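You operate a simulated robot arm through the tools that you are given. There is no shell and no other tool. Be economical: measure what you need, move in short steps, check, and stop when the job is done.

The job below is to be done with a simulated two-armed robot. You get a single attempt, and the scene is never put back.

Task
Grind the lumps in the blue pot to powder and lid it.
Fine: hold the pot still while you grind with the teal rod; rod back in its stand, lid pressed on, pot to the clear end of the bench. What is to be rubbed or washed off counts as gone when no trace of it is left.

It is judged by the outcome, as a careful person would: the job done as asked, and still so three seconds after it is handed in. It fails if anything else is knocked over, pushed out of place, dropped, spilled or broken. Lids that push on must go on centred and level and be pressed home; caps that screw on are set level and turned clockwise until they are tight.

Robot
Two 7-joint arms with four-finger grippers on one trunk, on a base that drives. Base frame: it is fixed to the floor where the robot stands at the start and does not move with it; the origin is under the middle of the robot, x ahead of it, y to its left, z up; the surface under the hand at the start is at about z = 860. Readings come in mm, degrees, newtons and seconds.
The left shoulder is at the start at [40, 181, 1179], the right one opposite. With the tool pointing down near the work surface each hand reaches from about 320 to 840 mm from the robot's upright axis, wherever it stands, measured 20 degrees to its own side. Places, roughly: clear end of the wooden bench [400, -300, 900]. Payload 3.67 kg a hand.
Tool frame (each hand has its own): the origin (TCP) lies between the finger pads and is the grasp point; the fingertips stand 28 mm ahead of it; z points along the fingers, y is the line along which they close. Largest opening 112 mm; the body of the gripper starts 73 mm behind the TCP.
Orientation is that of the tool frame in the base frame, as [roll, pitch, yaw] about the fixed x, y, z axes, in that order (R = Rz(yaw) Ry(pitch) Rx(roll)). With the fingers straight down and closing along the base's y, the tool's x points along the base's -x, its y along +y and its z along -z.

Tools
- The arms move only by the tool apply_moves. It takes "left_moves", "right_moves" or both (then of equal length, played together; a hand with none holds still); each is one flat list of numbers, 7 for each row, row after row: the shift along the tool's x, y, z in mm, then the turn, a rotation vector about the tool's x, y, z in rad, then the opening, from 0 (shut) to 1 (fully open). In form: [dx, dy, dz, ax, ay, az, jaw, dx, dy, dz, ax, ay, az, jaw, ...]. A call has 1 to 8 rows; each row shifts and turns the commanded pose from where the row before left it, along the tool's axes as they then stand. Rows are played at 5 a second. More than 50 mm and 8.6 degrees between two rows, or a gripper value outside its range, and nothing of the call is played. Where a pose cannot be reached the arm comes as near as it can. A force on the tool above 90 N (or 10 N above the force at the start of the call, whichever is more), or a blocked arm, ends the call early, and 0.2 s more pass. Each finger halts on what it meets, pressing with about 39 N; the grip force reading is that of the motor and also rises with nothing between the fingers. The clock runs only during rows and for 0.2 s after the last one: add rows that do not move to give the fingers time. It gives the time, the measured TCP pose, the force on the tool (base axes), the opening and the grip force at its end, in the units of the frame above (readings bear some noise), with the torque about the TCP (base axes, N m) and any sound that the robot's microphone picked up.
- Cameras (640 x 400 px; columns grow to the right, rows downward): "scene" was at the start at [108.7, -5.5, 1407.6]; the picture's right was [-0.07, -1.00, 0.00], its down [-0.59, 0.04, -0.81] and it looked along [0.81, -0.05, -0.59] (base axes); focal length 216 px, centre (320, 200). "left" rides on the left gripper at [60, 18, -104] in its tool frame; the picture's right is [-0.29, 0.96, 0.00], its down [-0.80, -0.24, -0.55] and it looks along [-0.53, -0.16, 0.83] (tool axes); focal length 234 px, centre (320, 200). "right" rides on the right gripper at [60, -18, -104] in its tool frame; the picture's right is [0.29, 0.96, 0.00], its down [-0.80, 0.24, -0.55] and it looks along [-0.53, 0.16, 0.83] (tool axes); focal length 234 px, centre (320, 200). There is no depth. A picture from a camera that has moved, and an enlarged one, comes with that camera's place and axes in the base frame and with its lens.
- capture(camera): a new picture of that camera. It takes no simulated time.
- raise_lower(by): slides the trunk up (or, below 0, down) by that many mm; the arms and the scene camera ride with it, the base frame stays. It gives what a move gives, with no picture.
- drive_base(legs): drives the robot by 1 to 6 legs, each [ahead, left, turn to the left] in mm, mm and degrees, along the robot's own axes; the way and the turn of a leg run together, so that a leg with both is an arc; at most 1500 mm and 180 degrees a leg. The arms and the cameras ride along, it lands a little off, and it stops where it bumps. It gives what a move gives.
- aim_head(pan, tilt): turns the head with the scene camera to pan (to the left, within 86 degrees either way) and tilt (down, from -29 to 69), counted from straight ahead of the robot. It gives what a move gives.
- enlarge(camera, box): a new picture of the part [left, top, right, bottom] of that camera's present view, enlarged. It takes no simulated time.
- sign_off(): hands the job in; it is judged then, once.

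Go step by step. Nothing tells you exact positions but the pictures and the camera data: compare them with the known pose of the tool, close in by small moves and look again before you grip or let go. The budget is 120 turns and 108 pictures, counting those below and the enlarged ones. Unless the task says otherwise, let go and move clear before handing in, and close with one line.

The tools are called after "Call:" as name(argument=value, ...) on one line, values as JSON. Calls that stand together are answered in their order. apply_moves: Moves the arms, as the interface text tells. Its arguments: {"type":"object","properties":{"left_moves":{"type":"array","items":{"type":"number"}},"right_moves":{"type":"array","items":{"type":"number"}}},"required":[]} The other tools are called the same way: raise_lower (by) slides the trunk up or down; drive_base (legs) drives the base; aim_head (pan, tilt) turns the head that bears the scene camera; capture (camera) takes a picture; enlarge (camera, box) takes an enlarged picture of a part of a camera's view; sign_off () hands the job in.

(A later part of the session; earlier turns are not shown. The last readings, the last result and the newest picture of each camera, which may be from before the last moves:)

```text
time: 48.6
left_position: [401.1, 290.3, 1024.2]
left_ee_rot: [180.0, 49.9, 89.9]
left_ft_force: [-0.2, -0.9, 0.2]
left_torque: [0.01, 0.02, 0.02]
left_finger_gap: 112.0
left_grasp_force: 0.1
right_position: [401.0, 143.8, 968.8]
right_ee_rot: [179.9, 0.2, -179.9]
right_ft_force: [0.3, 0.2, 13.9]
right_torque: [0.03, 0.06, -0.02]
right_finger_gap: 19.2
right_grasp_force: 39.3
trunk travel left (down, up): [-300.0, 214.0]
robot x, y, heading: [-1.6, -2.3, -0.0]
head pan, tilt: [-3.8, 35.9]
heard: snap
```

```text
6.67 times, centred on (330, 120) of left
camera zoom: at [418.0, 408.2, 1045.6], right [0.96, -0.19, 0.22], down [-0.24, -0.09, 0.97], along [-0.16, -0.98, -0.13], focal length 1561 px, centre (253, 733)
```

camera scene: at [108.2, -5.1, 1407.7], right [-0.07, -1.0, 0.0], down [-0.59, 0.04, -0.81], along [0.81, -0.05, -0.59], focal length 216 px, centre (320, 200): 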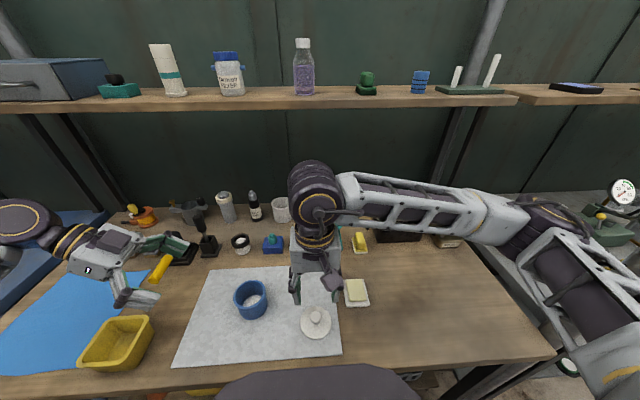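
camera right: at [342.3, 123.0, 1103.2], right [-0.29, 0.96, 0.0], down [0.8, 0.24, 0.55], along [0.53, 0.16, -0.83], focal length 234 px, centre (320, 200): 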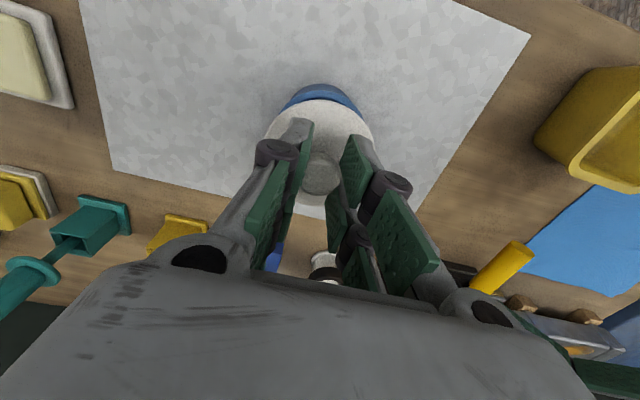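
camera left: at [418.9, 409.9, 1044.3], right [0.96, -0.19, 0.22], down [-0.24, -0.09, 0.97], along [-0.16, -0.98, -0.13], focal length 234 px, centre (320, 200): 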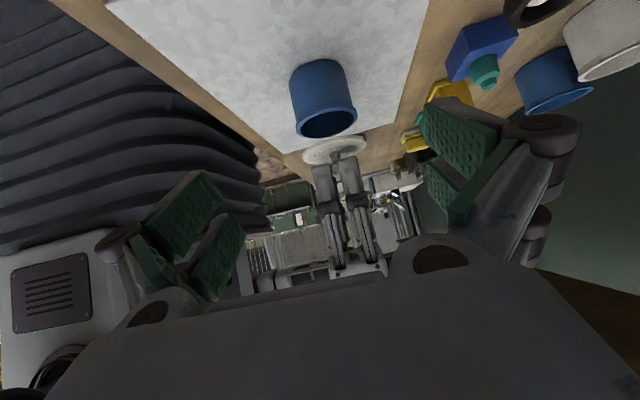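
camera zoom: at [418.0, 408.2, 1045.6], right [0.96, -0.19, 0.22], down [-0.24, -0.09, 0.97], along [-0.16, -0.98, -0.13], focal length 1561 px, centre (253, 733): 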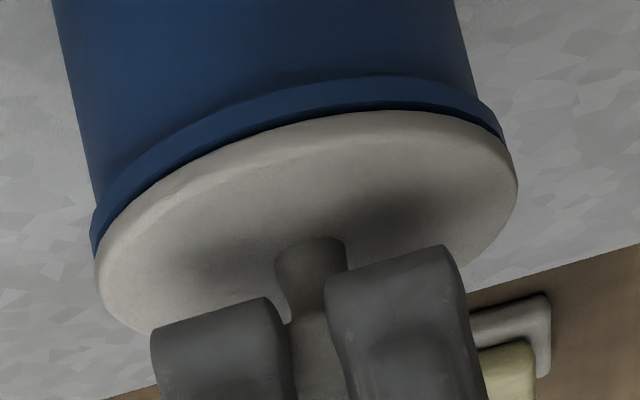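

A snap was heard and the lid is seated. I'll press a little more to make sure it's fully home.

Call:
apply_moves(right_moves=[0, 0, 0.7, 0, 0, 0, 0, 0, 0, 0.6, 0, 0, 0, 0, 0, 0, 0, 0, 0, 0, 0])

Call:
enlarge(camera="left", box=[295, 90, 365, 150])

```text
time: 49.4
left_position: [400.1, 289.7, 1023.4]
left_ee_rot: [179.9, 49.8, 90.0]
left_ft_force: [-0.1, 0.1, -0.7]
left_torque: [0.03, 0.0, -0.02]
left_finger_gap: 112.2
left_grasp_force: 0.0
right_position: [400.9, 144.7, 968.7]
right_ee_rot: [179.8, 0.2, 180.0]
right_ft_force: [5.6, 0.7, 34.4]
right_torque: [0.0, -0.24, -0.02]
right_finger_gap: 19.0
right_grasp_force: 39.0
trunk travel left (down, up): [-300.0, 214.0]
robot x, y, heading: [-0.5, -0.6, 0.1]
head pan, tilt: [-3.8, 35.9]
```

```text
6.67 times, centred on (330, 120) of left
camera zoom: at [417.5, 408.0, 1046.0], right [0.96, -0.19, 0.22], down [-0.24, -0.09, 0.97], along [-0.16, -0.98, -0.13], focal length 1561 px, centre (253, 733)
```

zoom: 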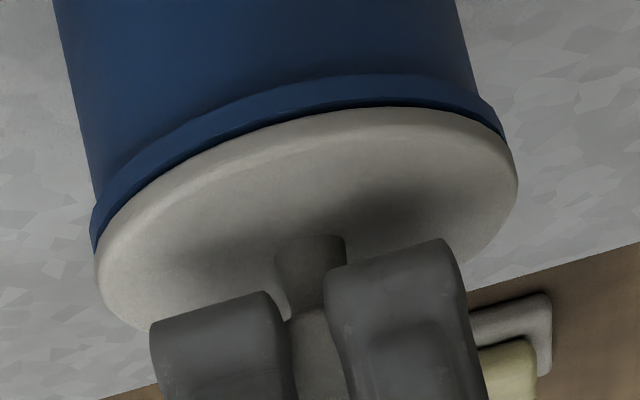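

The lid is home: it holds solid at 34 N. I'll relieve the pressure, open and raise the right hand clear.

Call:
apply_moves(right_moves=[0, 0, -1.3, 0, 0, 0, 0, 0, 0, 0, 0, 0, 0, 0.3, 0, 0, 0, 0, 0, 0, 0.5, 0, 0, 0, 0, 0, 0, 0.5, 0, 0, -20, 0, 0, 0, 0.5, 0, 0, -30, 0, 0, 0, 0.5, 0, 0, -40, 0, 0, 0, 0.5, 0, -20, -40, 0, 0, 0, 0.5])

Call:
apply_moves(right_moves=[-5, -40, -10, 0, 0, 0, 0.5, -5, -40, -10, 0, 0, 0, 0.5, -5, -40, -10, 0, 0, 0, 0.5, -5, -40, -10, 0, 0, 0, 0.5, -5, -40, 0, 0, 0, 0, 0.5, -5, -40, 0, 0, 0, 0, 0.5, -5, -40, 0, 0, 0, 0, 0.5])

Call:
capture(camera="scene")

Call:
enlarge(camera="scene", box=[220, 265, 280, 325])

```text
time: 51.2
left_position: [401.8, 290.1, 1025.1]
left_ee_rot: [180.0, 49.7, 90.0]
left_ft_force: [-0.2, -0.4, 1.4]
left_torque: [0.0, -0.02, 0.0]
left_finger_gap: 112.0
left_grasp_force: 0.0
right_position: [403.5, 121.9, 1099.2]
right_ee_rot: [180.0, 0.0, -179.9]
right_ft_force: [-0.2, -0.4, -0.5]
right_torque: [0.02, -0.02, -0.04]
right_finger_gap: 55.9
right_grasp_force: 0.1
trunk travel left (down, up): [-300.0, 214.0]
robot x, y, heading: [-1.5, -1.2, 0.2]
head pan, tilt: [-3.8, 35.9]
```

```text
time: 52.8
left_position: [408.4, 306.5, 1016.3]
left_ee_rot: [-179.2, 50.5, 91.0]
left_ft_force: [0.8, 0.1, 0.6]
left_torque: [-0.01, -0.04, 0.04]
left_finger_gap: 112.0
left_grasp_force: 0.2
right_position: [446.3, -139.4, 1134.9]
right_ee_rot: [-179.4, -0.6, -179.0]
right_ft_force: [0.5, -0.9, 0.6]
right_torque: [0.0, 0.04, -0.01]
right_finger_gap: 56.0
right_grasp_force: 0.1
trunk travel left (down, up): [-300.0, 214.0]
robot x, y, heading: [5.9, 2.7, 0.3]
head pan, tilt: [-3.8, 35.9]
```

```text
36 pictures are left
camera scene: at [120.7, 12.0, 1406.2], right [-0.06, -1.0, 0.01], down [-0.59, 0.03, -0.81], along [0.8, -0.05, -0.59], focal length 216 px, centre (320, 200)
```

scene: 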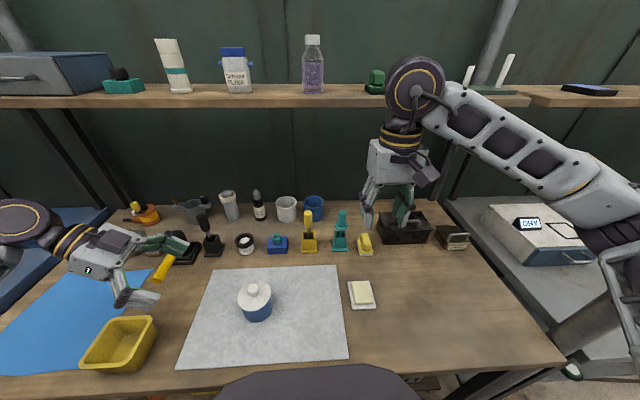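

```text
6.67 times, centred on (250, 295) of scene
camera zoom: at [120.7, 12.0, 1406.2], right [-0.06, -1.0, 0.01], down [-0.59, 0.03, -0.81], along [0.8, -0.05, -0.59], focal length 1441 px, centre (787, -433)
```

zoom: 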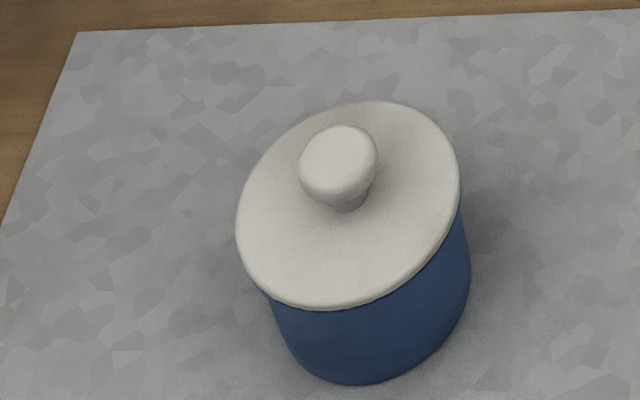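

The lid is on level and centred. The robot seems to have swayed a little, so I'll let it settle and check.

Call:
apply_moves(right_moves=[0, 0, 0, 0, 0, 0, 0.5, 0, 0, 0, 0, 0, 0, 0.5, 0, 0, 0, 0, 0, 0, 0.5])

Call:
capture(camera="left")

Call:
aim_head(pan=-35, tilt=40)

Call:
capture(camera="scene")

```text
time: 53.6
left_position: [407.3, 304.4, 1015.5]
left_ee_rot: [-179.2, 50.5, 90.9]
left_ft_force: [-0.7, 1.6, -0.1]
left_torque: [-0.01, -0.02, 0.04]
left_finger_gap: 112.0
left_grasp_force: 0.1
right_position: [444.1, -138.1, 1134.4]
right_ee_rot: [-179.3, -0.5, -178.9]
right_ft_force: [-0.4, -0.5, 1.4]
right_torque: [-0.01, -0.01, 0.03]
right_finger_gap: 56.1
right_grasp_force: 0.1
trunk travel left (down, up): [-300.0, 214.0]
robot x, y, heading: [1.6, -1.4, 0.4]
head pan, tilt: [-3.8, 35.9]
```

```text
34 pictures are left
camera left: at [423.2, 423.1, 1036.3], right [0.96, -0.18, 0.21], down [-0.23, -0.08, 0.97], along [-0.15, -0.98, -0.12], focal length 234 px, centre (320, 200)
```

left: 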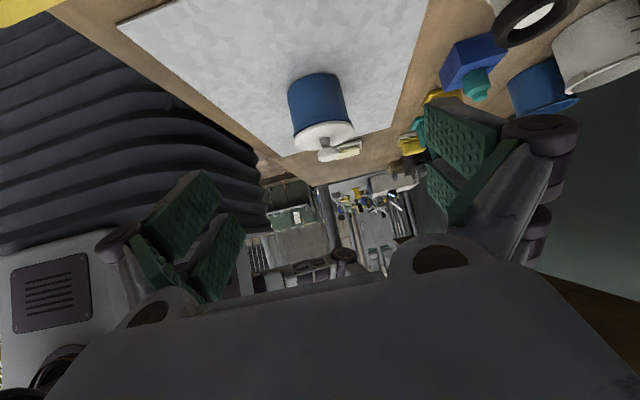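

```text
time: 54.6
left_position: [406.8, 304.1, 1015.7]
left_ee_rot: [-179.2, 50.4, 91.0]
left_ft_force: [-0.1, 0.1, -0.8]
left_torque: [0.03, 0.0, 0.01]
left_finger_gap: 112.2
left_grasp_force: 0.1
right_position: [445.9, -138.2, 1136.5]
right_ee_rot: [-179.4, -0.6, -178.8]
right_ft_force: [0.2, 0.0, 0.1]
right_torque: [0.0, 0.01, -0.01]
right_finger_gap: 56.1
right_grasp_force: 0.1
trunk travel left (down, up): [-300.0, 214.0]
robot x, y, heading: [-3.3, 0.6, 0.7]
head pan, tilt: [-35.0, 40.0]
```

```text
33 pictures are left
camera scene: at [102.0, -31.8, 1401.2], right [-0.57, -0.82, 0.01], down [-0.54, 0.35, -0.77], along [0.63, -0.44, -0.64], focal length 216 px, centre (320, 200)
```

scene: 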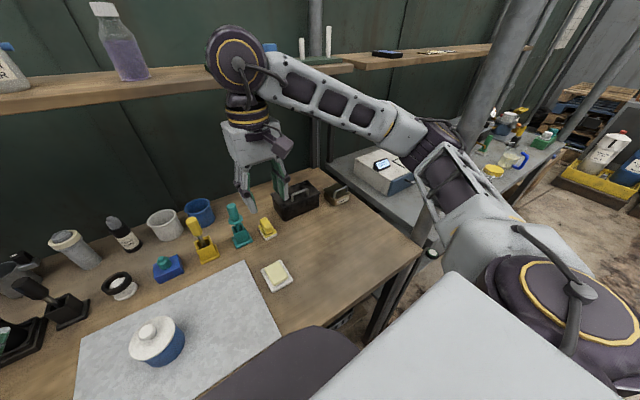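

The lid looks good. The trunk leans slightly, so I'll go by measured poses. I'll swing the right arm out to the right to clear the way, and look again.

Call:
apply_moves(right_moves=[-4, -30, -8, 0, 0, 0, 0.5, -4, -30, -8, 0, 0, 0, 0.5, -4, -30, -8, 0, 0, 0, 0.5, -4, -30, -8, 0, 0, 0, 0.5, -4, -30, -8, 0, 0, 0, 0.5, -4, -30, -8, 0, 0, 0, 0.5, -4, -30, -8, 0, 0, 0, 0.5, -4, -30, -8, 0, 0, 0, 0.5])

Call:
aim_head(pan=-10, tilt=45)

Call:
capture(camera="scene")

```text
time: 56.5
left_position: [397.3, 373.0, 1019.4]
left_ee_rot: [-179.4, 50.6, 100.0]
left_ft_force: [-0.5, -0.4, -0.3]
left_torque: [-0.04, -0.02, 0.0]
left_finger_gap: 112.1
left_grasp_force: 0.0
right_position: [584.7, -228.8, 1201.0]
right_ee_rot: [-175.3, -2.6, -162.9]
right_ft_force: [0.7, -0.4, 1.5]
right_torque: [0.05, 0.04, 0.03]
right_finger_gap: 56.0
right_grasp_force: 0.0
trunk travel left (down, up): [-300.0, 214.0]
robot x, y, heading: [44.8, 9.6, 9.4]
head pan, tilt: [-35.0, 40.0]
stopped in row 8 (right hand): the arm was blocked; the commanded pose is now the measured one
```

```text
time: 57.3
left_position: [395.6, 372.7, 1017.5]
left_ee_rot: [-179.4, 50.9, 100.0]
left_ft_force: [0.0, -0.2, -0.6]
left_torque: [-0.06, -0.06, 0.03]
left_finger_gap: 111.9
left_grasp_force: 0.0
right_position: [583.6, -227.9, 1203.5]
right_ee_rot: [-175.2, -2.1, -162.7]
right_ft_force: [0.4, 0.0, 0.6]
right_torque: [-0.02, 0.03, -0.03]
right_finger_gap: 55.7
right_grasp_force: 0.0
trunk travel left (down, up): [-300.0, 214.0]
robot x, y, heading: [44.1, 4.5, 9.4]
head pan, tilt: [-10.0, 45.0]
```

```text
32 pictures are left
camera scene: at [151.9, 31.9, 1394.6], right [-0.01, -1.0, 0.02], down [-0.71, -0.01, -0.7], along [0.7, -0.02, -0.71], focal length 216 px, centre (320, 200)
```

scene: 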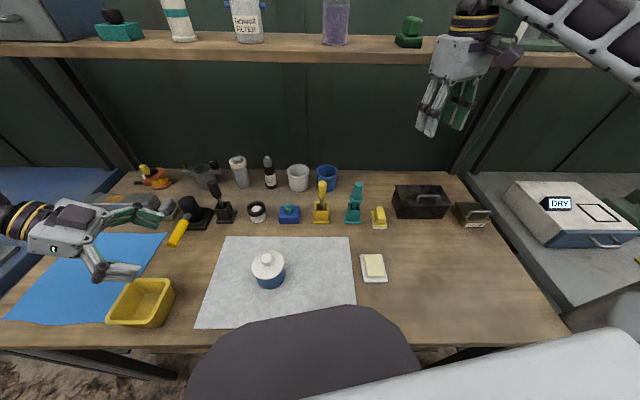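

The right arm's elbow met something and pushed the base (heading now +9°). The bench objects look undisturbed, so I'll look right to find what blocked it.

Call:
aim_head(pan=-75, tilt=35)

Call:
capture(camera="scene")

```text
time: 58.7
left_position: [397.2, 373.7, 1015.4]
left_ee_rot: [-179.3, 50.9, 100.0]
left_ft_force: [-0.5, 0.4, 0.0]
left_torque: [-0.03, -0.04, 0.07]
left_finger_gap: 111.9
left_grasp_force: 0.1
right_position: [583.4, -228.7, 1199.4]
right_ee_rot: [-175.1, -2.2, -162.9]
right_ft_force: [0.3, 0.0, 0.0]
right_torque: [-0.01, -0.01, 0.0]
right_finger_gap: 56.1
right_grasp_force: 0.1
trunk travel left (down, up): [-300.0, 214.0]
robot x, y, heading: [42.4, 2.1, 9.3]
head pan, tilt: [-75.0, 35.0]
```

```text
31 pictures are left
camera scene: at [108.1, -47.2, 1410.1], right [-0.91, -0.41, 0.01], down [-0.24, 0.51, -0.83], along [0.34, -0.76, -0.56], focal length 216 px, centre (320, 200)
```

scene: 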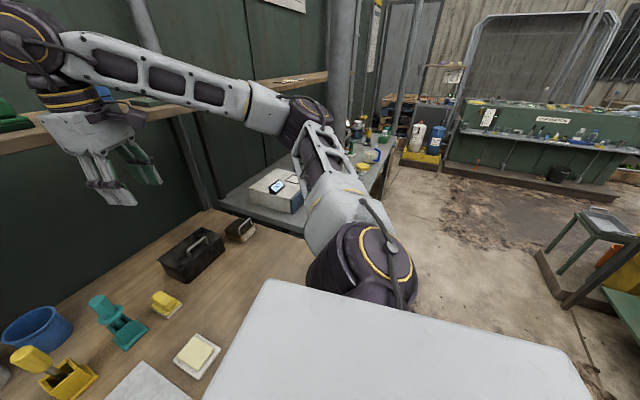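

I can't see a clear obstacle, but the trouble came when the right hand was close in and far to the right. I'll bring it forward and inward, near its starting pose in the robot frame, before doing anything else.

Call:
apply_moves(right_moves=[-15, 28, 0, 0, 0, 0, 0.5, -15, 28, 0, 0, 0, 0, 0.5, -15, 28, 0, 0, 0, 0, 0.5, -15, 28, 0, 0, 0, 0, 0.5, -15, 28, 0, 0, 0, 0, 0.5])

Call:
aim_head(pan=-50, tilt=60)

Call:
capture(camera="scene")

```text
time: 59.9
left_position: [394.9, 347.0, 1025.4]
left_ee_rot: [179.8, 49.8, 98.0]
left_ft_force: [0.6, 0.5, -0.6]
left_torque: [-0.03, -0.03, 0.03]
left_finger_gap: 112.2
left_grasp_force: 0.0
right_position: [601.3, -110.1, 1187.2]
right_ee_rot: [-176.3, -1.6, -164.3]
right_ft_force: [-18.6, -11.1, -1.1]
right_torque: [1.31, -2.12, -0.52]
right_finger_gap: 56.0
right_grasp_force: 0.1
trunk travel left (down, up): [-300.0, 214.0]
robot x, y, heading: [44.5, 4.8, 8.4]
head pan, tilt: [-75.0, 35.0]
```

```text
time: 60.8
left_position: [394.3, 348.5, 1025.5]
left_ee_rot: [179.8, 49.7, 98.3]
left_ft_force: [-0.1, -0.2, 0.7]
left_torque: [-0.02, -0.02, -0.03]
left_finger_gap: 112.1
left_grasp_force: 0.0
right_position: [602.3, -106.7, 1188.7]
right_ee_rot: [-176.4, -1.5, -164.2]
right_ft_force: [-19.2, -10.1, -1.3]
right_torque: [1.08, -2.01, -0.41]
right_finger_gap: 56.1
right_grasp_force: 0.0
trunk travel left (down, up): [-300.0, 214.0]
robot x, y, heading: [43.0, 4.6, 8.2]
head pan, tilt: [-50.0, 60.0]
```

```text
30 pictures are left
camera scene: at [109.5, -38.7, 1374.9], right [-0.66, -0.75, 0.0], down [-0.65, 0.58, -0.5], along [0.38, -0.33, -0.87], focal length 216 px, centre (320, 200)
```

scene: 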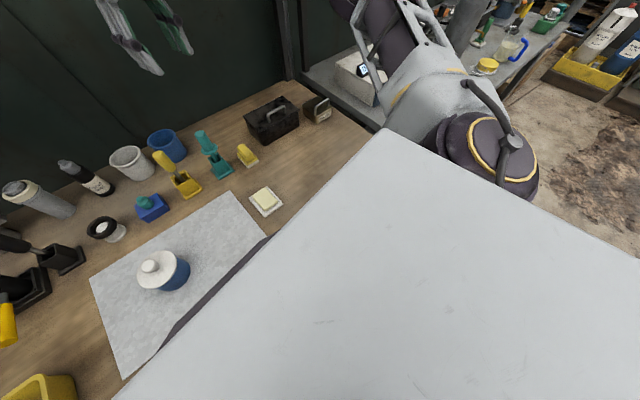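

The right hand now feels a side force of about 20 N, probably from the shelf. I'll back it off towards the robot and look.

Call:
apply_moves(right_moves=[10, -3, 0, 0, 0, 0, 0.5, 10, -3, 0, 0, 0, 0, 0.5, 10, -3, 0, 0, 0, 0, 0.5, 10, -3, 0, 0, 0, 0, 0.5])

Call:
aim_head(pan=-15, tilt=25)

Call:
capture(camera="scene")

```text
time: 61.8
left_position: [397.3, 349.5, 1024.4]
left_ee_rot: [179.9, 49.7, 98.4]
left_ft_force: [-0.3, -0.4, -0.2]
left_torque: [0.03, -0.04, 0.01]
left_finger_gap: 112.2
left_grasp_force: 0.1
right_position: [569.2, -128.6, 1186.8]
right_ee_rot: [-176.3, -1.5, -164.2]
right_ft_force: [0.3, -0.9, 0.9]
right_torque: [0.03, 0.0, 0.02]
right_finger_gap: 56.0
right_grasp_force: 0.1
trunk travel left (down, up): [-300.0, 214.0]
robot x, y, heading: [45.3, 2.3, 8.6]
head pan, tilt: [-50.0, 60.0]
```

```text
time: 62.8
left_position: [395.7, 348.5, 1024.1]
left_ee_rot: [-180.0, 49.8, 98.4]
left_ft_force: [0.4, -0.4, -0.9]
left_torque: [0.03, 0.02, 0.0]
left_finger_gap: 112.1
left_grasp_force: 0.0
right_position: [570.7, -127.7, 1187.6]
right_ee_rot: [-176.3, -1.6, -164.3]
right_ft_force: [-0.3, -0.1, -0.3]
right_torque: [0.0, -0.03, 0.03]
right_finger_gap: 56.1
right_grasp_force: 0.0
trunk travel left (down, up): [-300.0, 214.0]
robot x, y, heading: [41.2, 3.2, 8.2]
head pan, tilt: [-15.0, 25.0]
```

```text
29 pictures are left
camera scene: at [154.4, -3.3, 1424.8], right [-0.12, -0.99, 0.0], down [-0.42, 0.05, -0.91], along [0.9, -0.1, -0.42], focal length 216 px, centre (320, 200)
```

scene: 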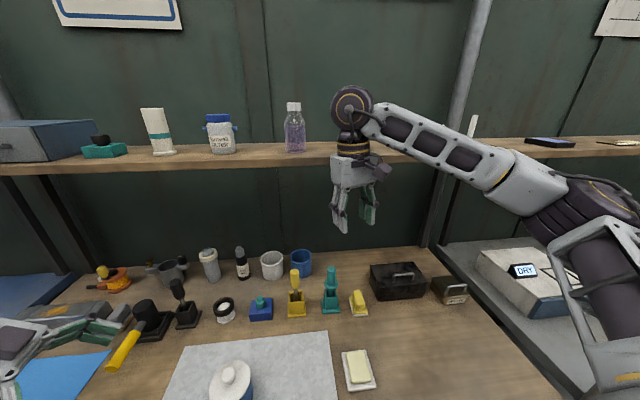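

The shelf front is close to the right wrist. I'll lower the hand and draw it back so I can check the shelf items.

Call:
apply_moves(right_moves=[12, 0, 10, 0, 0, 0, 0.5, 12, 0, 15, 0, 0, 0, 0.5, 12, 0, 15, 0, 0, 0, 0.5, 12, 0, 20, 0, 0, 0, 0.5, 0, 0, 20, 0, 0, 0, 0.5, 0, 0, 0, 0, 0, 0, 0.5])

Call:
capture(camera="scene")

```text
time: 64.2
left_position: [397.5, 348.8, 1024.5]
left_ee_rot: [180.0, 49.9, 98.3]
left_ft_force: [0.2, 0.7, 0.3]
left_torque: [-0.01, -0.03, -0.02]
left_finger_gap: 111.9
left_grasp_force: 0.0
right_position: [522.8, -148.0, 1109.9]
right_ee_rot: [-176.3, -1.6, -164.3]
right_ft_force: [-0.4, 0.0, -0.2]
right_torque: [0.01, -0.03, -0.03]
right_finger_gap: 55.8
right_grasp_force: 0.1
trunk travel left (down, up): [-300.0, 214.0]
robot x, y, heading: [45.4, 6.4, 8.5]
head pan, tilt: [-15.0, 25.0]
```

```text
28 pictures are left
camera scene: at [154.2, -3.0, 1424.9], right [-0.11, -0.99, 0.0], down [-0.42, 0.05, -0.91], along [0.9, -0.1, -0.42], focal length 216 px, centre (320, 200)
```

scene: 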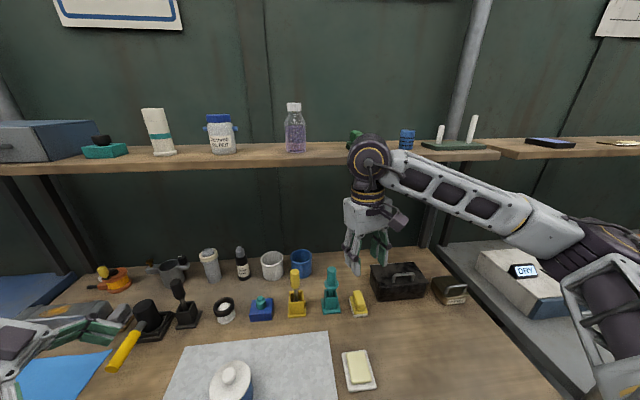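

The shelf and bench items all look in place. I'll approach the pot again with the left hand, lower on the pot body this time so the fingers stay off the lid, and raise the right hand out of the way.

Call:
apply_moves(left_moves=[-4.9, -4.4, 32.6, 0, 0, 0, 1, -4.9, -4.4, 32.6, 0, 0, 0, 1, -4.9, -4.4, 32.6, 0, 0, 0, 1, -4.9, -4.4, 32.6, 0, 0, 0, 1, -4.9, -4.4, 32.6, 0, 0, 0, 1, 0, 0, 0, 0, 0, 0, 1], right_moves=[0, 0, -12, 0, 0, 0, 0.5, 0, 0, -12, 0, 0, 0, 0.5, 0, 0, -12, 0, 0, 0, 0.5, 0, 0, -12, 0, 0, 0, 0.5, 0, 0, -12, 0, 0, 0, 0.5, 0, 0, 0, 0, 0, 0, 0.5])

Call:
aim_head(pan=-10, tilt=45)

Call:
capture(camera="scene")

Call:
capture(camera="left")

```text
time: 65.6
left_position: [395.6, 207.5, 936.8]
left_ee_rot: [179.9, 49.7, 98.6]
left_ft_force: [0.3, -0.8, 0.4]
left_torque: [-0.05, 0.0, 0.04]
left_finger_gap: 112.0
left_grasp_force: 0.2
right_position: [524.5, -144.2, 1169.9]
right_ee_rot: [-176.3, -1.7, -164.3]
right_ft_force: [0.0, 0.1, 0.3]
right_torque: [0.0, -0.04, -0.01]
right_finger_gap: 56.1
right_grasp_force: 0.1
trunk travel left (down, up): [-300.0, 214.0]
robot x, y, heading: [44.1, 1.2, 8.4]
head pan, tilt: [-15.0, 25.0]
```

```text
time: 66.4
left_position: [395.1, 208.7, 937.3]
left_ee_rot: [-180.0, 49.7, 98.4]
left_ft_force: [0.2, 0.3, -0.9]
left_torque: [-0.02, 0.01, 0.01]
left_finger_gap: 111.9
left_grasp_force: 0.1
right_position: [524.8, -144.2, 1169.2]
right_ee_rot: [-176.3, -1.7, -164.1]
right_ft_force: [-0.3, 0.1, 0.5]
right_torque: [-0.02, 0.02, 0.0]
right_finger_gap: 55.8
right_grasp_force: 0.1
trunk travel left (down, up): [-300.0, 214.0]
robot x, y, heading: [42.1, 3.2, 8.4]
head pan, tilt: [-10.0, 45.0]
```

```text
27 pictures are left
camera scene: at [144.3, 5.1, 1394.3], right [-0.03, -1.0, 0.0], down [-0.71, 0.02, -0.71], along [0.71, -0.02, -0.71], focal length 216 px, centre (320, 200)
```

scene: 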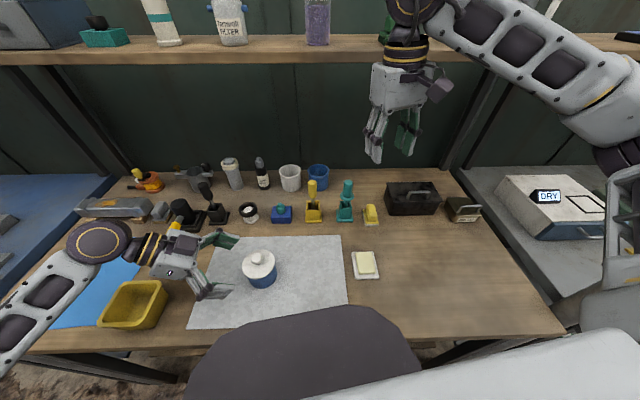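

```text
26 pictures are left
camera left: at [394.9, 327.1, 958.2], right [0.97, -0.04, 0.22], down [-0.22, -0.13, 0.97], along [-0.01, -0.99, -0.13], focal length 234 px, centre (320, 200)
```

left: 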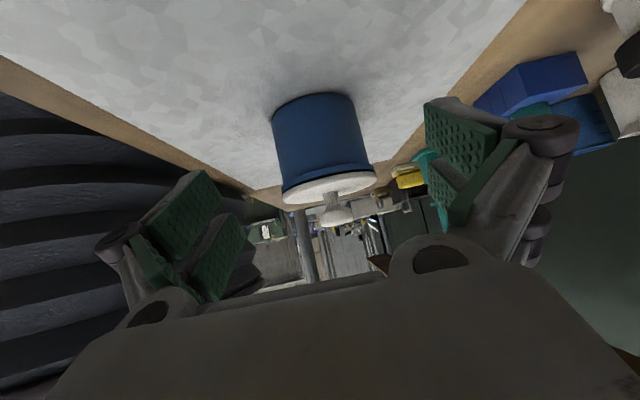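

Aligned. I'll advance the last 69 mm and close.

Call:
apply_moves(left_moves=[-0.4, 0, 14, 0, 0, 0, 1, -0.4, 0, 14, 0, 0, 0, 1, -0.4, 0, 14, 0, 0, 0, 1, -0.4, 0, 14, 0, 0, 0, 1, 0, 0, 12.5, 0, 0, 0, 1, 0, 0, 0, 0, 0, 0, 1])

Call:
capture(camera="left")

Call:
enlarge(camera="scene", box=[170, 220, 300, 310])

```text
time: 67.8
left_position: [403.7, 154.4, 893.7]
left_ee_rot: [-180.0, 49.7, 98.4]
left_ft_force: [0.2, -0.1, 0.3]
left_torque: [0.01, 0.0, -0.02]
left_finger_gap: 111.9
left_grasp_force: 0.1
right_position: [525.2, -145.4, 1169.2]
right_ee_rot: [-176.3, -1.6, -164.2]
right_ft_force: [-0.4, -0.3, 0.1]
right_torque: [0.0, 0.02, 0.02]
right_finger_gap: 55.9
right_grasp_force: 0.0
trunk travel left (down, up): [-300.0, 214.0]
robot x, y, heading: [39.8, 8.9, 8.4]
head pan, tilt: [-10.0, 45.0]
```

```text
25 pictures are left
camera left: at [402.3, 273.5, 915.9], right [0.97, -0.04, 0.22], down [-0.22, -0.13, 0.97], along [-0.01, -0.99, -0.13], focal length 234 px, centre (320, 200)
```

left: 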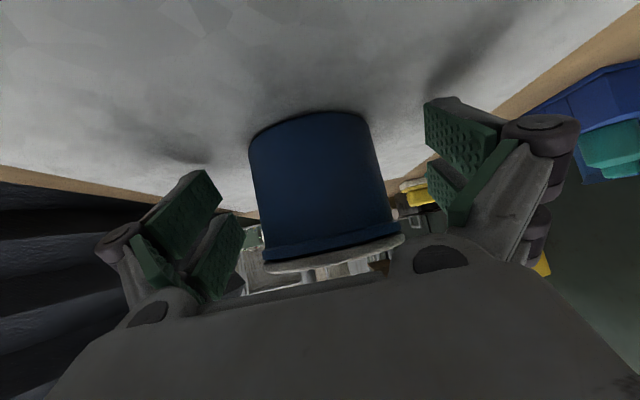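

```text
4.44 times, centred on (235, 265) of scene
camera zoom: at [144.2, 5.2, 1394.3], right [-0.03, -1.0, 0.0], down [-0.71, 0.02, -0.71], along [0.71, -0.02, -0.71], focal length 961 px, centre (698, -89)
```

zoom: 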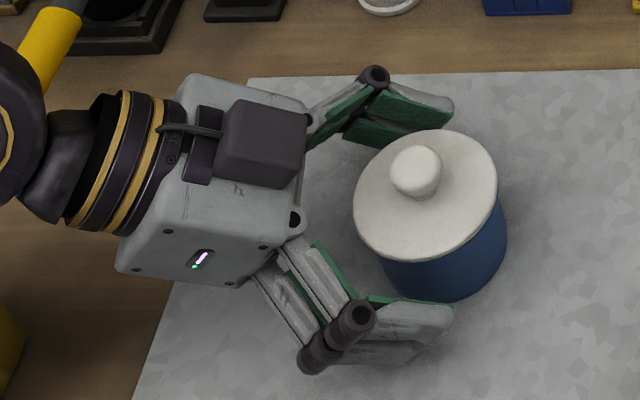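

Call:
apply_moves(left_moves=[0, 0, 0, 0, 0, 0, 0.8, 0, 0, 0, 0, 0, 0, 0.7, 0, 0, 0, 0, 0, 0, 0.62, 0, 0, 0, 0, 0, 0, 0.55, 0, 0, 0, 0, 0, 0, 0.5, 0, 0, 0, 0, 0, 0, 0.5])

Call:
capture(camera="left")

Call:
enlarge(camera="scene", box=[170, 220, 300, 310])

```text
time: 69.2
left_position: [396.7, 153.3, 898.1]
left_ee_rot: [179.6, 50.1, 98.1]
left_ft_force: [-23.6, 14.1, 49.1]
left_torque: [-0.04, 2.39, -0.52]
left_finger_gap: 68.8
left_grasp_force: 39.2
right_position: [519.8, -143.9, 1171.6]
right_ee_rot: [-176.2, -1.4, -164.1]
right_ft_force: [-0.7, -0.3, 0.2]
right_torque: [0.01, 0.04, -0.01]
right_finger_gap: 56.3
right_grasp_force: 0.1
trunk travel left (down, up): [-300.0, 214.0]
robot x, y, heading: [43.4, 5.2, 8.7]
head pan, tilt: [-10.0, 45.0]
```

```text
23 pictures are left
camera left: at [397.9, 272.9, 919.2], right [0.97, -0.04, 0.22], down [-0.23, -0.12, 0.97], along [-0.02, -0.99, -0.13], focal length 234 px, centre (320, 200)
```

left: 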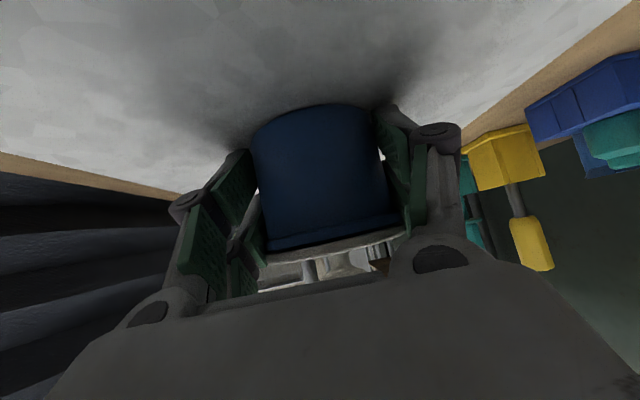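

```text
4.44 times, centred on (235, 265) of scene
camera zoom: at [138.5, 5.7, 1394.9], right [-0.03, -1.0, 0.0], down [-0.7, 0.02, -0.71], along [0.71, -0.02, -0.7], focal length 961 px, centre (698, -89)
```

zoom: 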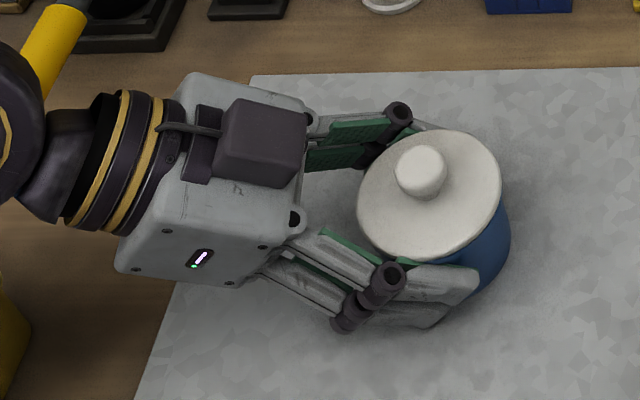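

It's gripped at a 68.8 mm gap, but the fingertips press on the mat with 49 N. I'll lift a little to relieve that and check the hold.

Call:
apply_moves(left_moves=[-2.3, 0, -1.9, 0, 0, 0, 0.5, -2.3, 0, -1.9, 0, 0, 0, 0.5, -3.8, 0, -3.2, 0, 0, 0, 0.5, -3.8, 0, -3.2, 0, 0, 0, 0.5, 0, 0, 0, 0, 0, 0, 0.5])

Call:
enlarge(camera="scene", box=[170, 220, 300, 310])

Call:
capture(camera="left")

```text
time: 70.4
left_position: [404.0, 155.4, 910.0]
left_ee_rot: [180.0, 49.7, 98.6]
left_ft_force: [-0.3, 0.5, -1.1]
left_torque: [0.0, -0.01, 0.01]
left_finger_gap: 67.1
left_grasp_force: 39.1
right_position: [525.6, -143.8, 1168.7]
right_ee_rot: [-176.2, -1.7, -164.3]
right_ft_force: [0.8, -0.1, 0.2]
right_torque: [0.03, -0.01, -0.01]
right_finger_gap: 55.8
right_grasp_force: 0.1
trunk travel left (down, up): [-300.0, 214.0]
robot x, y, heading: [40.1, 4.9, 8.6]
head pan, tilt: [-10.0, 45.0]
heard: snap
```

```text
4.44 times, centred on (235, 265) of scene
camera zoom: at [144.7, 5.4, 1394.2], right [-0.03, -1.0, 0.0], down [-0.71, 0.02, -0.71], along [0.71, -0.02, -0.71], focal length 961 px, centre (698, -89)
```

zoom: 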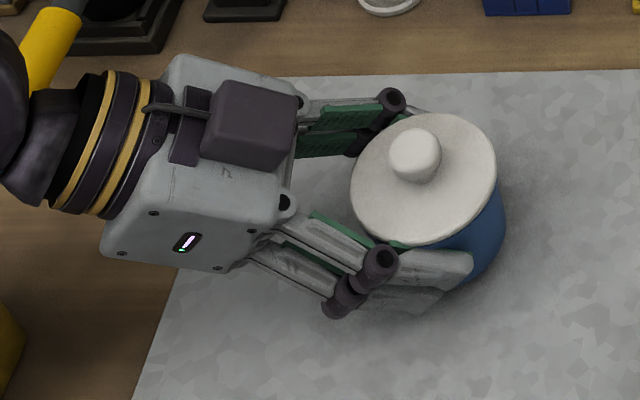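

```text
20 pictures are left
camera left: at [403.2, 274.1, 931.0], right [0.97, -0.04, 0.22], down [-0.22, -0.13, 0.97], along [-0.01, -0.99, -0.13], focal length 234 px, centre (320, 200)
```

left: 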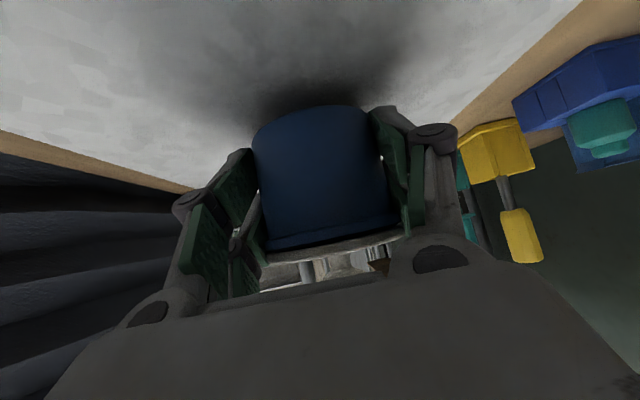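

A second snap was heard, so the lid may have shifted. I'll take a close look.

Call:
enlarge(camera="left", box=[240, 200, 420, 290])

Call:
enlarge(camera="scene", box=[235, 235, 285, 285])

```text
3.56 times, centred on (330, 245) of left
camera zoom: at [403.2, 274.1, 931.0], right [0.97, -0.04, 0.22], down [-0.22, -0.13, 0.97], along [-0.01, -0.99, -0.13], focal length 833 px, centre (284, 40)
```

zoom: 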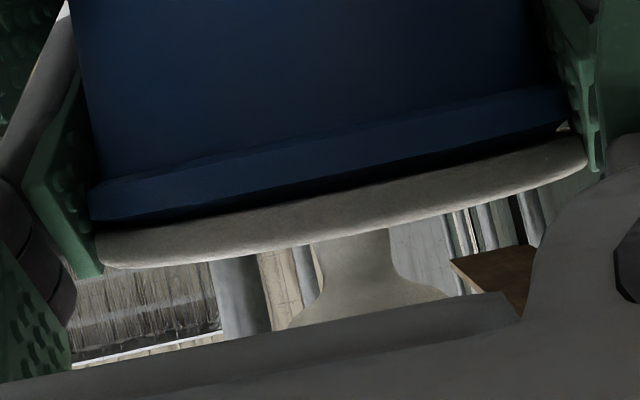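

```text
8.00 times, centred on (260, 260) of scene
camera zoom: at [144.7, 5.4, 1394.2], right [-0.03, -1.0, 0.0], down [-0.71, 0.02, -0.71], along [0.71, -0.02, -0.71], focal length 1729 px, centre (800, -280)
```

zoom: 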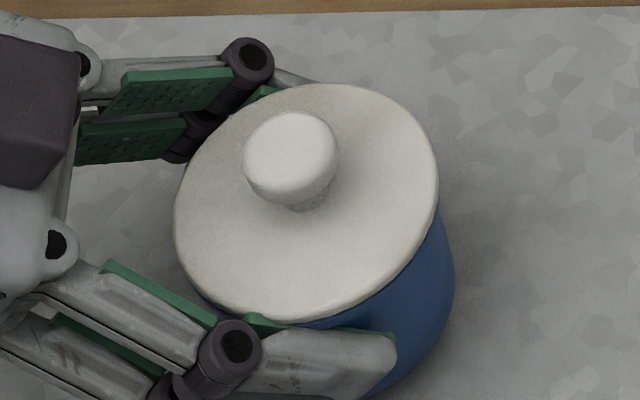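

The lid is still on but may have lifted slightly at the edge. I'll re-press it at the destination. Next I'll lift the pot clear of the soap dish.

Call:
apply_moves(left_moves=[-7.65, 0, -6.44, 0, 0, 0, 0.5, -7.65, 0, -6.44, 0, 0, 0, 0.5, -7.65, 0, -6.44, 0, 0, 0, 0.5, -7.65, 0, -6.44, 0, 0, 0, 0.5, -7.65, 0, -6.44, 0, 0, 0, 0.5, 0, 0, 0, 0, 0, 0, 0.5])

Call:
capture(camera="scene")

```text
time: 71.8
left_position: [403.3, 154.1, 962.4]
left_ee_rot: [-179.9, 49.8, 98.6]
left_ft_force: [0.2, 0.6, -0.4]
left_torque: [0.01, 0.0, -0.02]
left_finger_gap: 66.8
left_grasp_force: 38.8
right_position: [523.8, -144.4, 1170.2]
right_ee_rot: [-176.3, -1.8, -164.2]
right_ft_force: [-0.5, -0.5, -0.2]
right_torque: [0.02, 0.02, -0.01]
right_finger_gap: 56.1
right_grasp_force: 0.1
trunk travel left (down, up): [-300.0, 214.0]
robot x, y, heading: [43.7, 0.9, 8.4]
head pan, tilt: [-10.0, 45.0]
```

```text
17 pictures are left
camera scene: at [144.4, 5.2, 1394.2], right [-0.03, -1.0, 0.0], down [-0.71, 0.02, -0.71], along [0.71, -0.02, -0.71], focal length 216 px, centre (320, 200)
```

scene: 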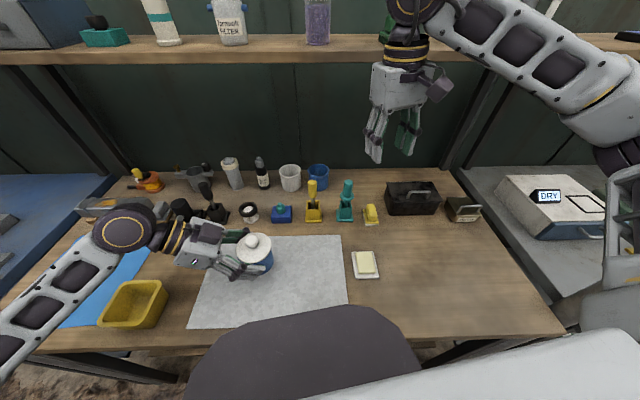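

The pot is held firmly. I'll carry it to the right in steps at this height.

Call:
apply_moves(left_moves=[-19.1, -4.3, 22.7, 0, 0, 0, 0.5, -19.1, -4.3, 22.7, 0, 0, 0, 0.5, -19.1, -4.3, 22.7, 0, 0, 0, 0.5, -19.1, -4.3, 22.7, 0, 0, 0, 0.5, -19.1, -4.3, 22.7, 0, 0, 0, 0.5, -19.1, -4.3, 22.7, 0, 0, 0, 0.5, -19.1, -4.3, 22.7, 0, 0, 0, 0.5])

```text
time: 73.4
left_position: [401.0, -55.8, 962.5]
left_ee_rot: [179.5, 49.8, 98.2]
left_ft_force: [0.0, 0.4, -0.5]
left_torque: [0.0, -0.03, 0.01]
left_finger_gap: 66.7
left_grasp_force: 38.9
right_position: [519.0, -142.4, 1173.8]
right_ee_rot: [-176.3, -1.4, -164.1]
right_ft_force: [1.4, 0.0, -0.1]
right_torque: [0.02, -0.01, 0.01]
right_finger_gap: 56.0
right_grasp_force: 0.1
trunk travel left (down, up): [-300.0, 214.0]
robot x, y, heading: [44.3, 3.7, 8.8]
head pan, tilt: [-10.0, 45.0]
```

Call:
capture(camera="scene")

```text
16 pictures are left
camera scene: at [137.5, 6.3, 1395.1], right [-0.03, -1.0, 0.0], down [-0.7, 0.02, -0.71], along [0.71, -0.02, -0.7], focal length 216 px, centre (320, 200)
```

scene: 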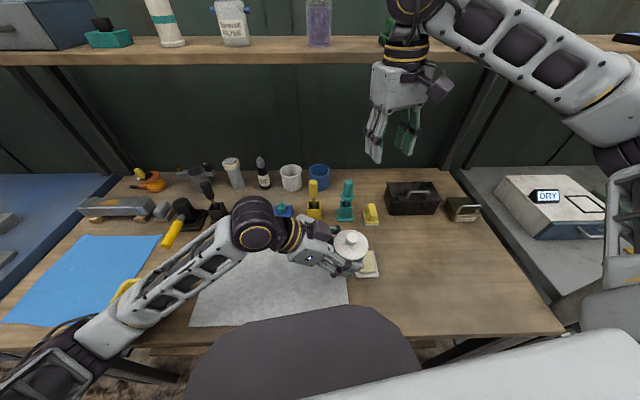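

The left forearm is low near the yellow tray, so I'll check that area before moving on.

Call:
enlarge(camera="scene", box=[0, 240, 220, 400])

```text
2.50 times, centred on (110, 320) of scene
camera zoom: at [137.5, 6.3, 1395.1], right [-0.03, -1.0, 0.0], down [-0.7, 0.02, -0.71], along [0.71, -0.02, -0.7], focal length 540 px, centre (845, -100)
```

zoom: 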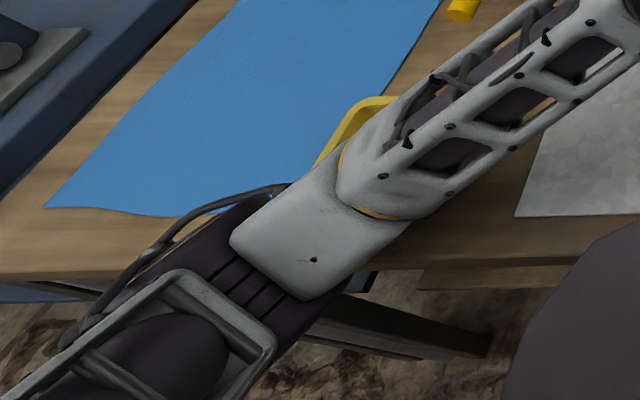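

The elbow is low over the tray, and the trunk is leaning as if the arm touches something. I'll raise the trunk to lift the whole arm clear.

Call:
raise_lower(by=130)

Call:
capture(camera="scene")

```text
time: 75.0
left_position: [406.1, -57.1, 1090.2]
left_ee_rot: [-179.8, 49.7, 98.7]
left_ft_force: [-0.2, 0.4, -0.8]
left_torque: [0.0, -0.03, -0.05]
left_finger_gap: 66.6
left_grasp_force: 38.9
right_position: [526.9, -145.2, 1300.0]
right_ee_rot: [-176.4, -1.8, -164.2]
right_ft_force: [-0.1, 0.4, -1.1]
right_torque: [-0.03, 0.04, -0.04]
right_finger_gap: 55.9
right_grasp_force: 0.0
trunk travel left (down, up): [-430.0, 84.0]
robot x, y, heading: [44.6, 4.3, 8.4]
head pan, tilt: [-10.0, 45.0]
```

```text
14 pictures are left
camera scene: at [146.6, 4.2, 1524.5], right [-0.03, -1.0, 0.0], down [-0.71, 0.02, -0.71], along [0.71, -0.02, -0.71], focal length 216 px, centre (320, 200)
```

scene: 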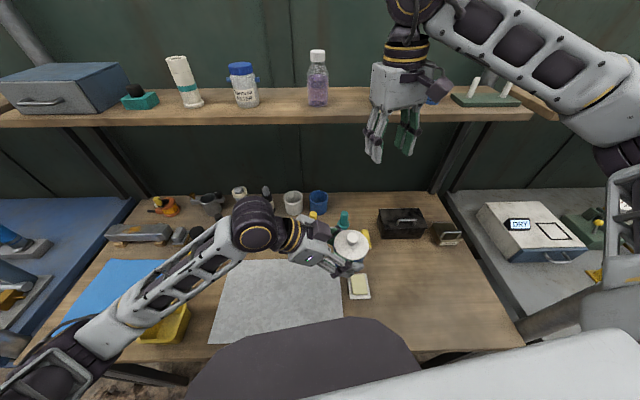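

That cleared the lean. I'll continue carrying the pot to the right at this height.

Call:
apply_moves(left_moves=[-18.5, -4.2, 22, 0, 0, 0, 0.5, -18.5, -4.2, 22, 0, 0, 0, 0.5, -18.5, -4.2, 22, 0, 0, 0, 0.5, -18.5, -4.2, 22, 0, 0, 0, 0.5, -18.5, -4.2, 22, 0, 0, 0, 0.5, -18.5, -4.2, 22, 0, 0, 0, 0.5, -18.5, -4.2, 22, 0, 0, 0, 0.5, -18.5, -4.2, 22, 0, 0, 0, 0.5])

Call:
capture(camera="scene")

```text
time: 76.8
left_position: [405.4, -289.8, 1088.2]
left_ee_rot: [-180.0, 49.6, 98.4]
left_ft_force: [-0.4, -0.9, -0.4]
left_torque: [0.02, -0.03, 0.0]
left_finger_gap: 66.4
left_grasp_force: 38.7
right_position: [524.8, -145.8, 1300.5]
right_ee_rot: [-176.4, -1.6, -164.2]
right_ft_force: [0.5, 0.2, 0.1]
right_torque: [0.0, 0.03, 0.01]
right_finger_gap: 56.0
right_grasp_force: 0.1
trunk travel left (down, up): [-430.0, 84.0]
robot x, y, heading: [45.3, 4.7, 8.5]
head pan, tilt: [-10.0, 45.0]
```

```text
13 pictures are left
camera scene: at [144.5, 3.6, 1524.6], right [-0.03, -1.0, 0.0], down [-0.71, 0.02, -0.71], along [0.71, -0.02, -0.71], focal length 216 px, centre (320, 200)
```

scene: 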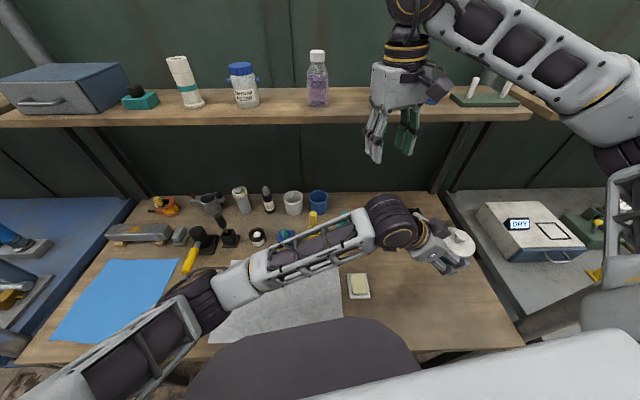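

The pot hangs over the clear end. I'll lower 150 mm and check.

Call:
apply_moves(left_moves=[19.1, 0, 16.1, 0, 0, 0, 0.5, 19.1, 0, 16.1, 0, 0, 0, 0.5, 19.1, 0, 16.1, 0, 0, 0, 0.5, 19.1, 0, 16.1, 0, 0, 0, 0.5, 19.1, 0, 16.1, 0, 0, 0, 0.5, 19.1, 0, 16.1, 0, 0, 0, 0.5])

Call:
capture(camera="scene")

```text
time: 78.2
left_position: [405.2, -290.0, 939.2]
left_ee_rot: [-180.0, 49.7, 98.4]
left_ft_force: [-0.1, -0.8, -0.2]
left_torque: [0.01, -0.02, 0.01]
left_finger_gap: 66.4
left_grasp_force: 38.8
right_position: [524.9, -145.2, 1301.2]
right_ee_rot: [-176.2, -1.6, -164.3]
right_ft_force: [0.7, 0.1, -0.3]
right_torque: [-0.03, 0.03, -0.02]
right_finger_gap: 56.0
right_grasp_force: 0.2
trunk travel left (down, up): [-430.0, 84.0]
robot x, y, heading: [43.6, 5.7, 8.4]
head pan, tilt: [-10.0, 45.0]
```

```text
12 pictures are left
camera scene: at [144.4, 5.0, 1524.6], right [-0.03, -1.0, 0.0], down [-0.71, 0.02, -0.71], along [0.71, -0.02, -0.71], focal length 216 px, centre (320, 200)
```

scene: 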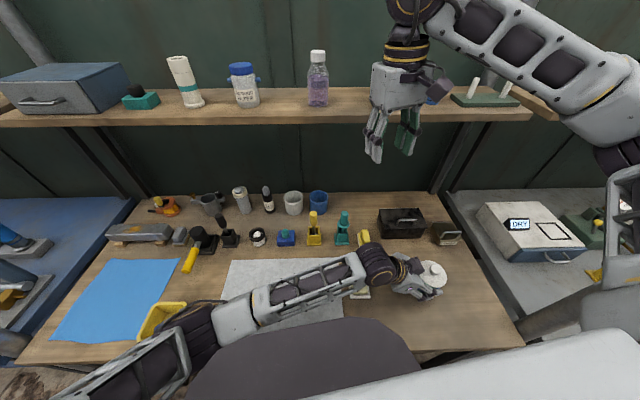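

Clear all round, with no lean. I'll lower to just above the bench.

Call:
apply_moves(left_moves=[7.65, 0, 6.44, 0, 0, 0, 0.5, 7.65, 0, 6.44, 0, 0, 0, 0.5, 7.65, 0, 6.44, 0, 0, 0, 0.5, 3, 0, 2.6, 0, 0, 0, 0.5, 1.5, 0, 1.3, 0, 0, 0, 0.5, 1.5, 0, 1.3, 0, 0, 0, 0.5, 0, 0, 0, 0, 0, 0, 0.5])

```text
time: 79.8
left_position: [403.7, -288.4, 901.4]
left_ee_rot: [180.0, 49.7, 98.5]
left_ft_force: [0.4, 0.1, -0.4]
left_torque: [0.0, 0.0, 0.01]
left_finger_gap: 66.1
left_grasp_force: 38.8
right_position: [525.6, -145.1, 1301.3]
right_ee_rot: [-176.3, -1.5, -164.2]
right_ft_force: [0.1, 0.0, 0.3]
right_torque: [0.0, 0.0, -0.02]
right_finger_gap: 55.8
right_grasp_force: 0.0
trunk travel left (down, up): [-430.0, 84.0]
robot x, y, heading: [39.6, 4.6, 8.4]
head pan, tilt: [-10.0, 45.0]
```

Call:
apply_moves(left_moves=[1.15, 0, 0.97, 0, 0, 0, 0.5, 1.15, 0, 0.97, 0, 0, 0, 0.5, 0, 0, 0, 0, 0, 0, 0.5])

Call:
enlarge(camera="left", box=[220, 80, 420, 280])

```text
time: 80.6
left_position: [403.8, -287.9, 900.0]
left_ee_rot: [179.9, 49.7, 98.4]
left_ft_force: [0.3, -0.2, -0.8]
left_torque: [0.04, -0.02, -0.01]
left_finger_gap: 66.2
left_grasp_force: 39.4
right_position: [524.8, -145.4, 1301.3]
right_ee_rot: [-176.3, -1.6, -164.2]
right_ft_force: [-0.1, 0.4, 0.8]
right_torque: [-0.01, -0.01, 0.0]
right_finger_gap: 56.1
right_grasp_force: 0.1
trunk travel left (down, up): [-430.0, 84.0]
robot x, y, heading: [41.2, 3.0, 8.6]
head pan, tilt: [-10.0, 45.0]
```

```text
2.00 times, centred on (320, 180) of left
camera zoom: at [404.2, -169.0, 920.2], right [0.97, -0.04, 0.22], down [-0.22, -0.13, 0.97], along [-0.01, -0.99, -0.13], focal length 468 px, centre (320, 240)
```

zoom: 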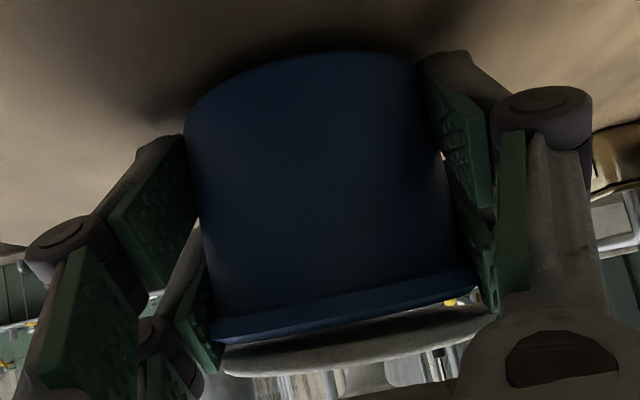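

The lid is indeed lifted slightly, so it will be pressed home after release. I'll continue down to contact.

Call:
apply_moves(left_moves=[1.15, 0, 0.97, 0, 0, 0, 0.5, 1.15, 0, 0.97, 0, 0, 0, 0.5, 0, 0, 0, 0, 0, 0, 0.5])

Call:
apply_moves(left_moves=[0.76, 0, 0.64, 0, 0, 0, 0.5, 0.76, 0, 0.64, 0, 0, 0, 0.5, 0, 0, 0, 0, 0, 0, 0.5])

```text
time: 81.4
left_position: [404.0, -287.8, 895.4]
left_ee_rot: [-179.9, 49.7, 98.4]
left_ft_force: [0.4, -0.1, -1.5]
left_torque: [0.07, -0.02, -0.02]
left_finger_gap: 66.2
left_grasp_force: 39.1
right_position: [524.2, -145.4, 1300.6]
right_ee_rot: [-176.3, -1.5, -164.2]
right_ft_force: [0.3, 0.1, 0.0]
right_torque: [-0.01, 0.0, -0.04]
right_finger_gap: 56.1
right_grasp_force: 0.1
trunk travel left (down, up): [-430.0, 84.0]
robot x, y, heading: [41.5, 5.2, 8.2]
head pan, tilt: [-10.0, 45.0]
```

```text
time: 82.2
left_position: [404.8, -288.4, 895.3]
left_ee_rot: [-179.9, 49.8, 98.4]
left_ft_force: [-0.6, 0.6, 3.9]
left_torque: [-0.03, 0.12, -0.04]
left_finger_gap: 65.7
left_grasp_force: 38.6
right_position: [524.2, -143.8, 1301.6]
right_ee_rot: [-176.3, -1.6, -164.2]
right_ft_force: [0.0, -0.3, 0.1]
right_torque: [0.01, 0.0, 0.01]
right_finger_gap: 56.0
right_grasp_force: 0.1
trunk travel left (down, up): [-430.0, 84.0]
robot x, y, heading: [43.8, 3.9, 8.5]
head pan, tilt: [-10.0, 45.0]
```

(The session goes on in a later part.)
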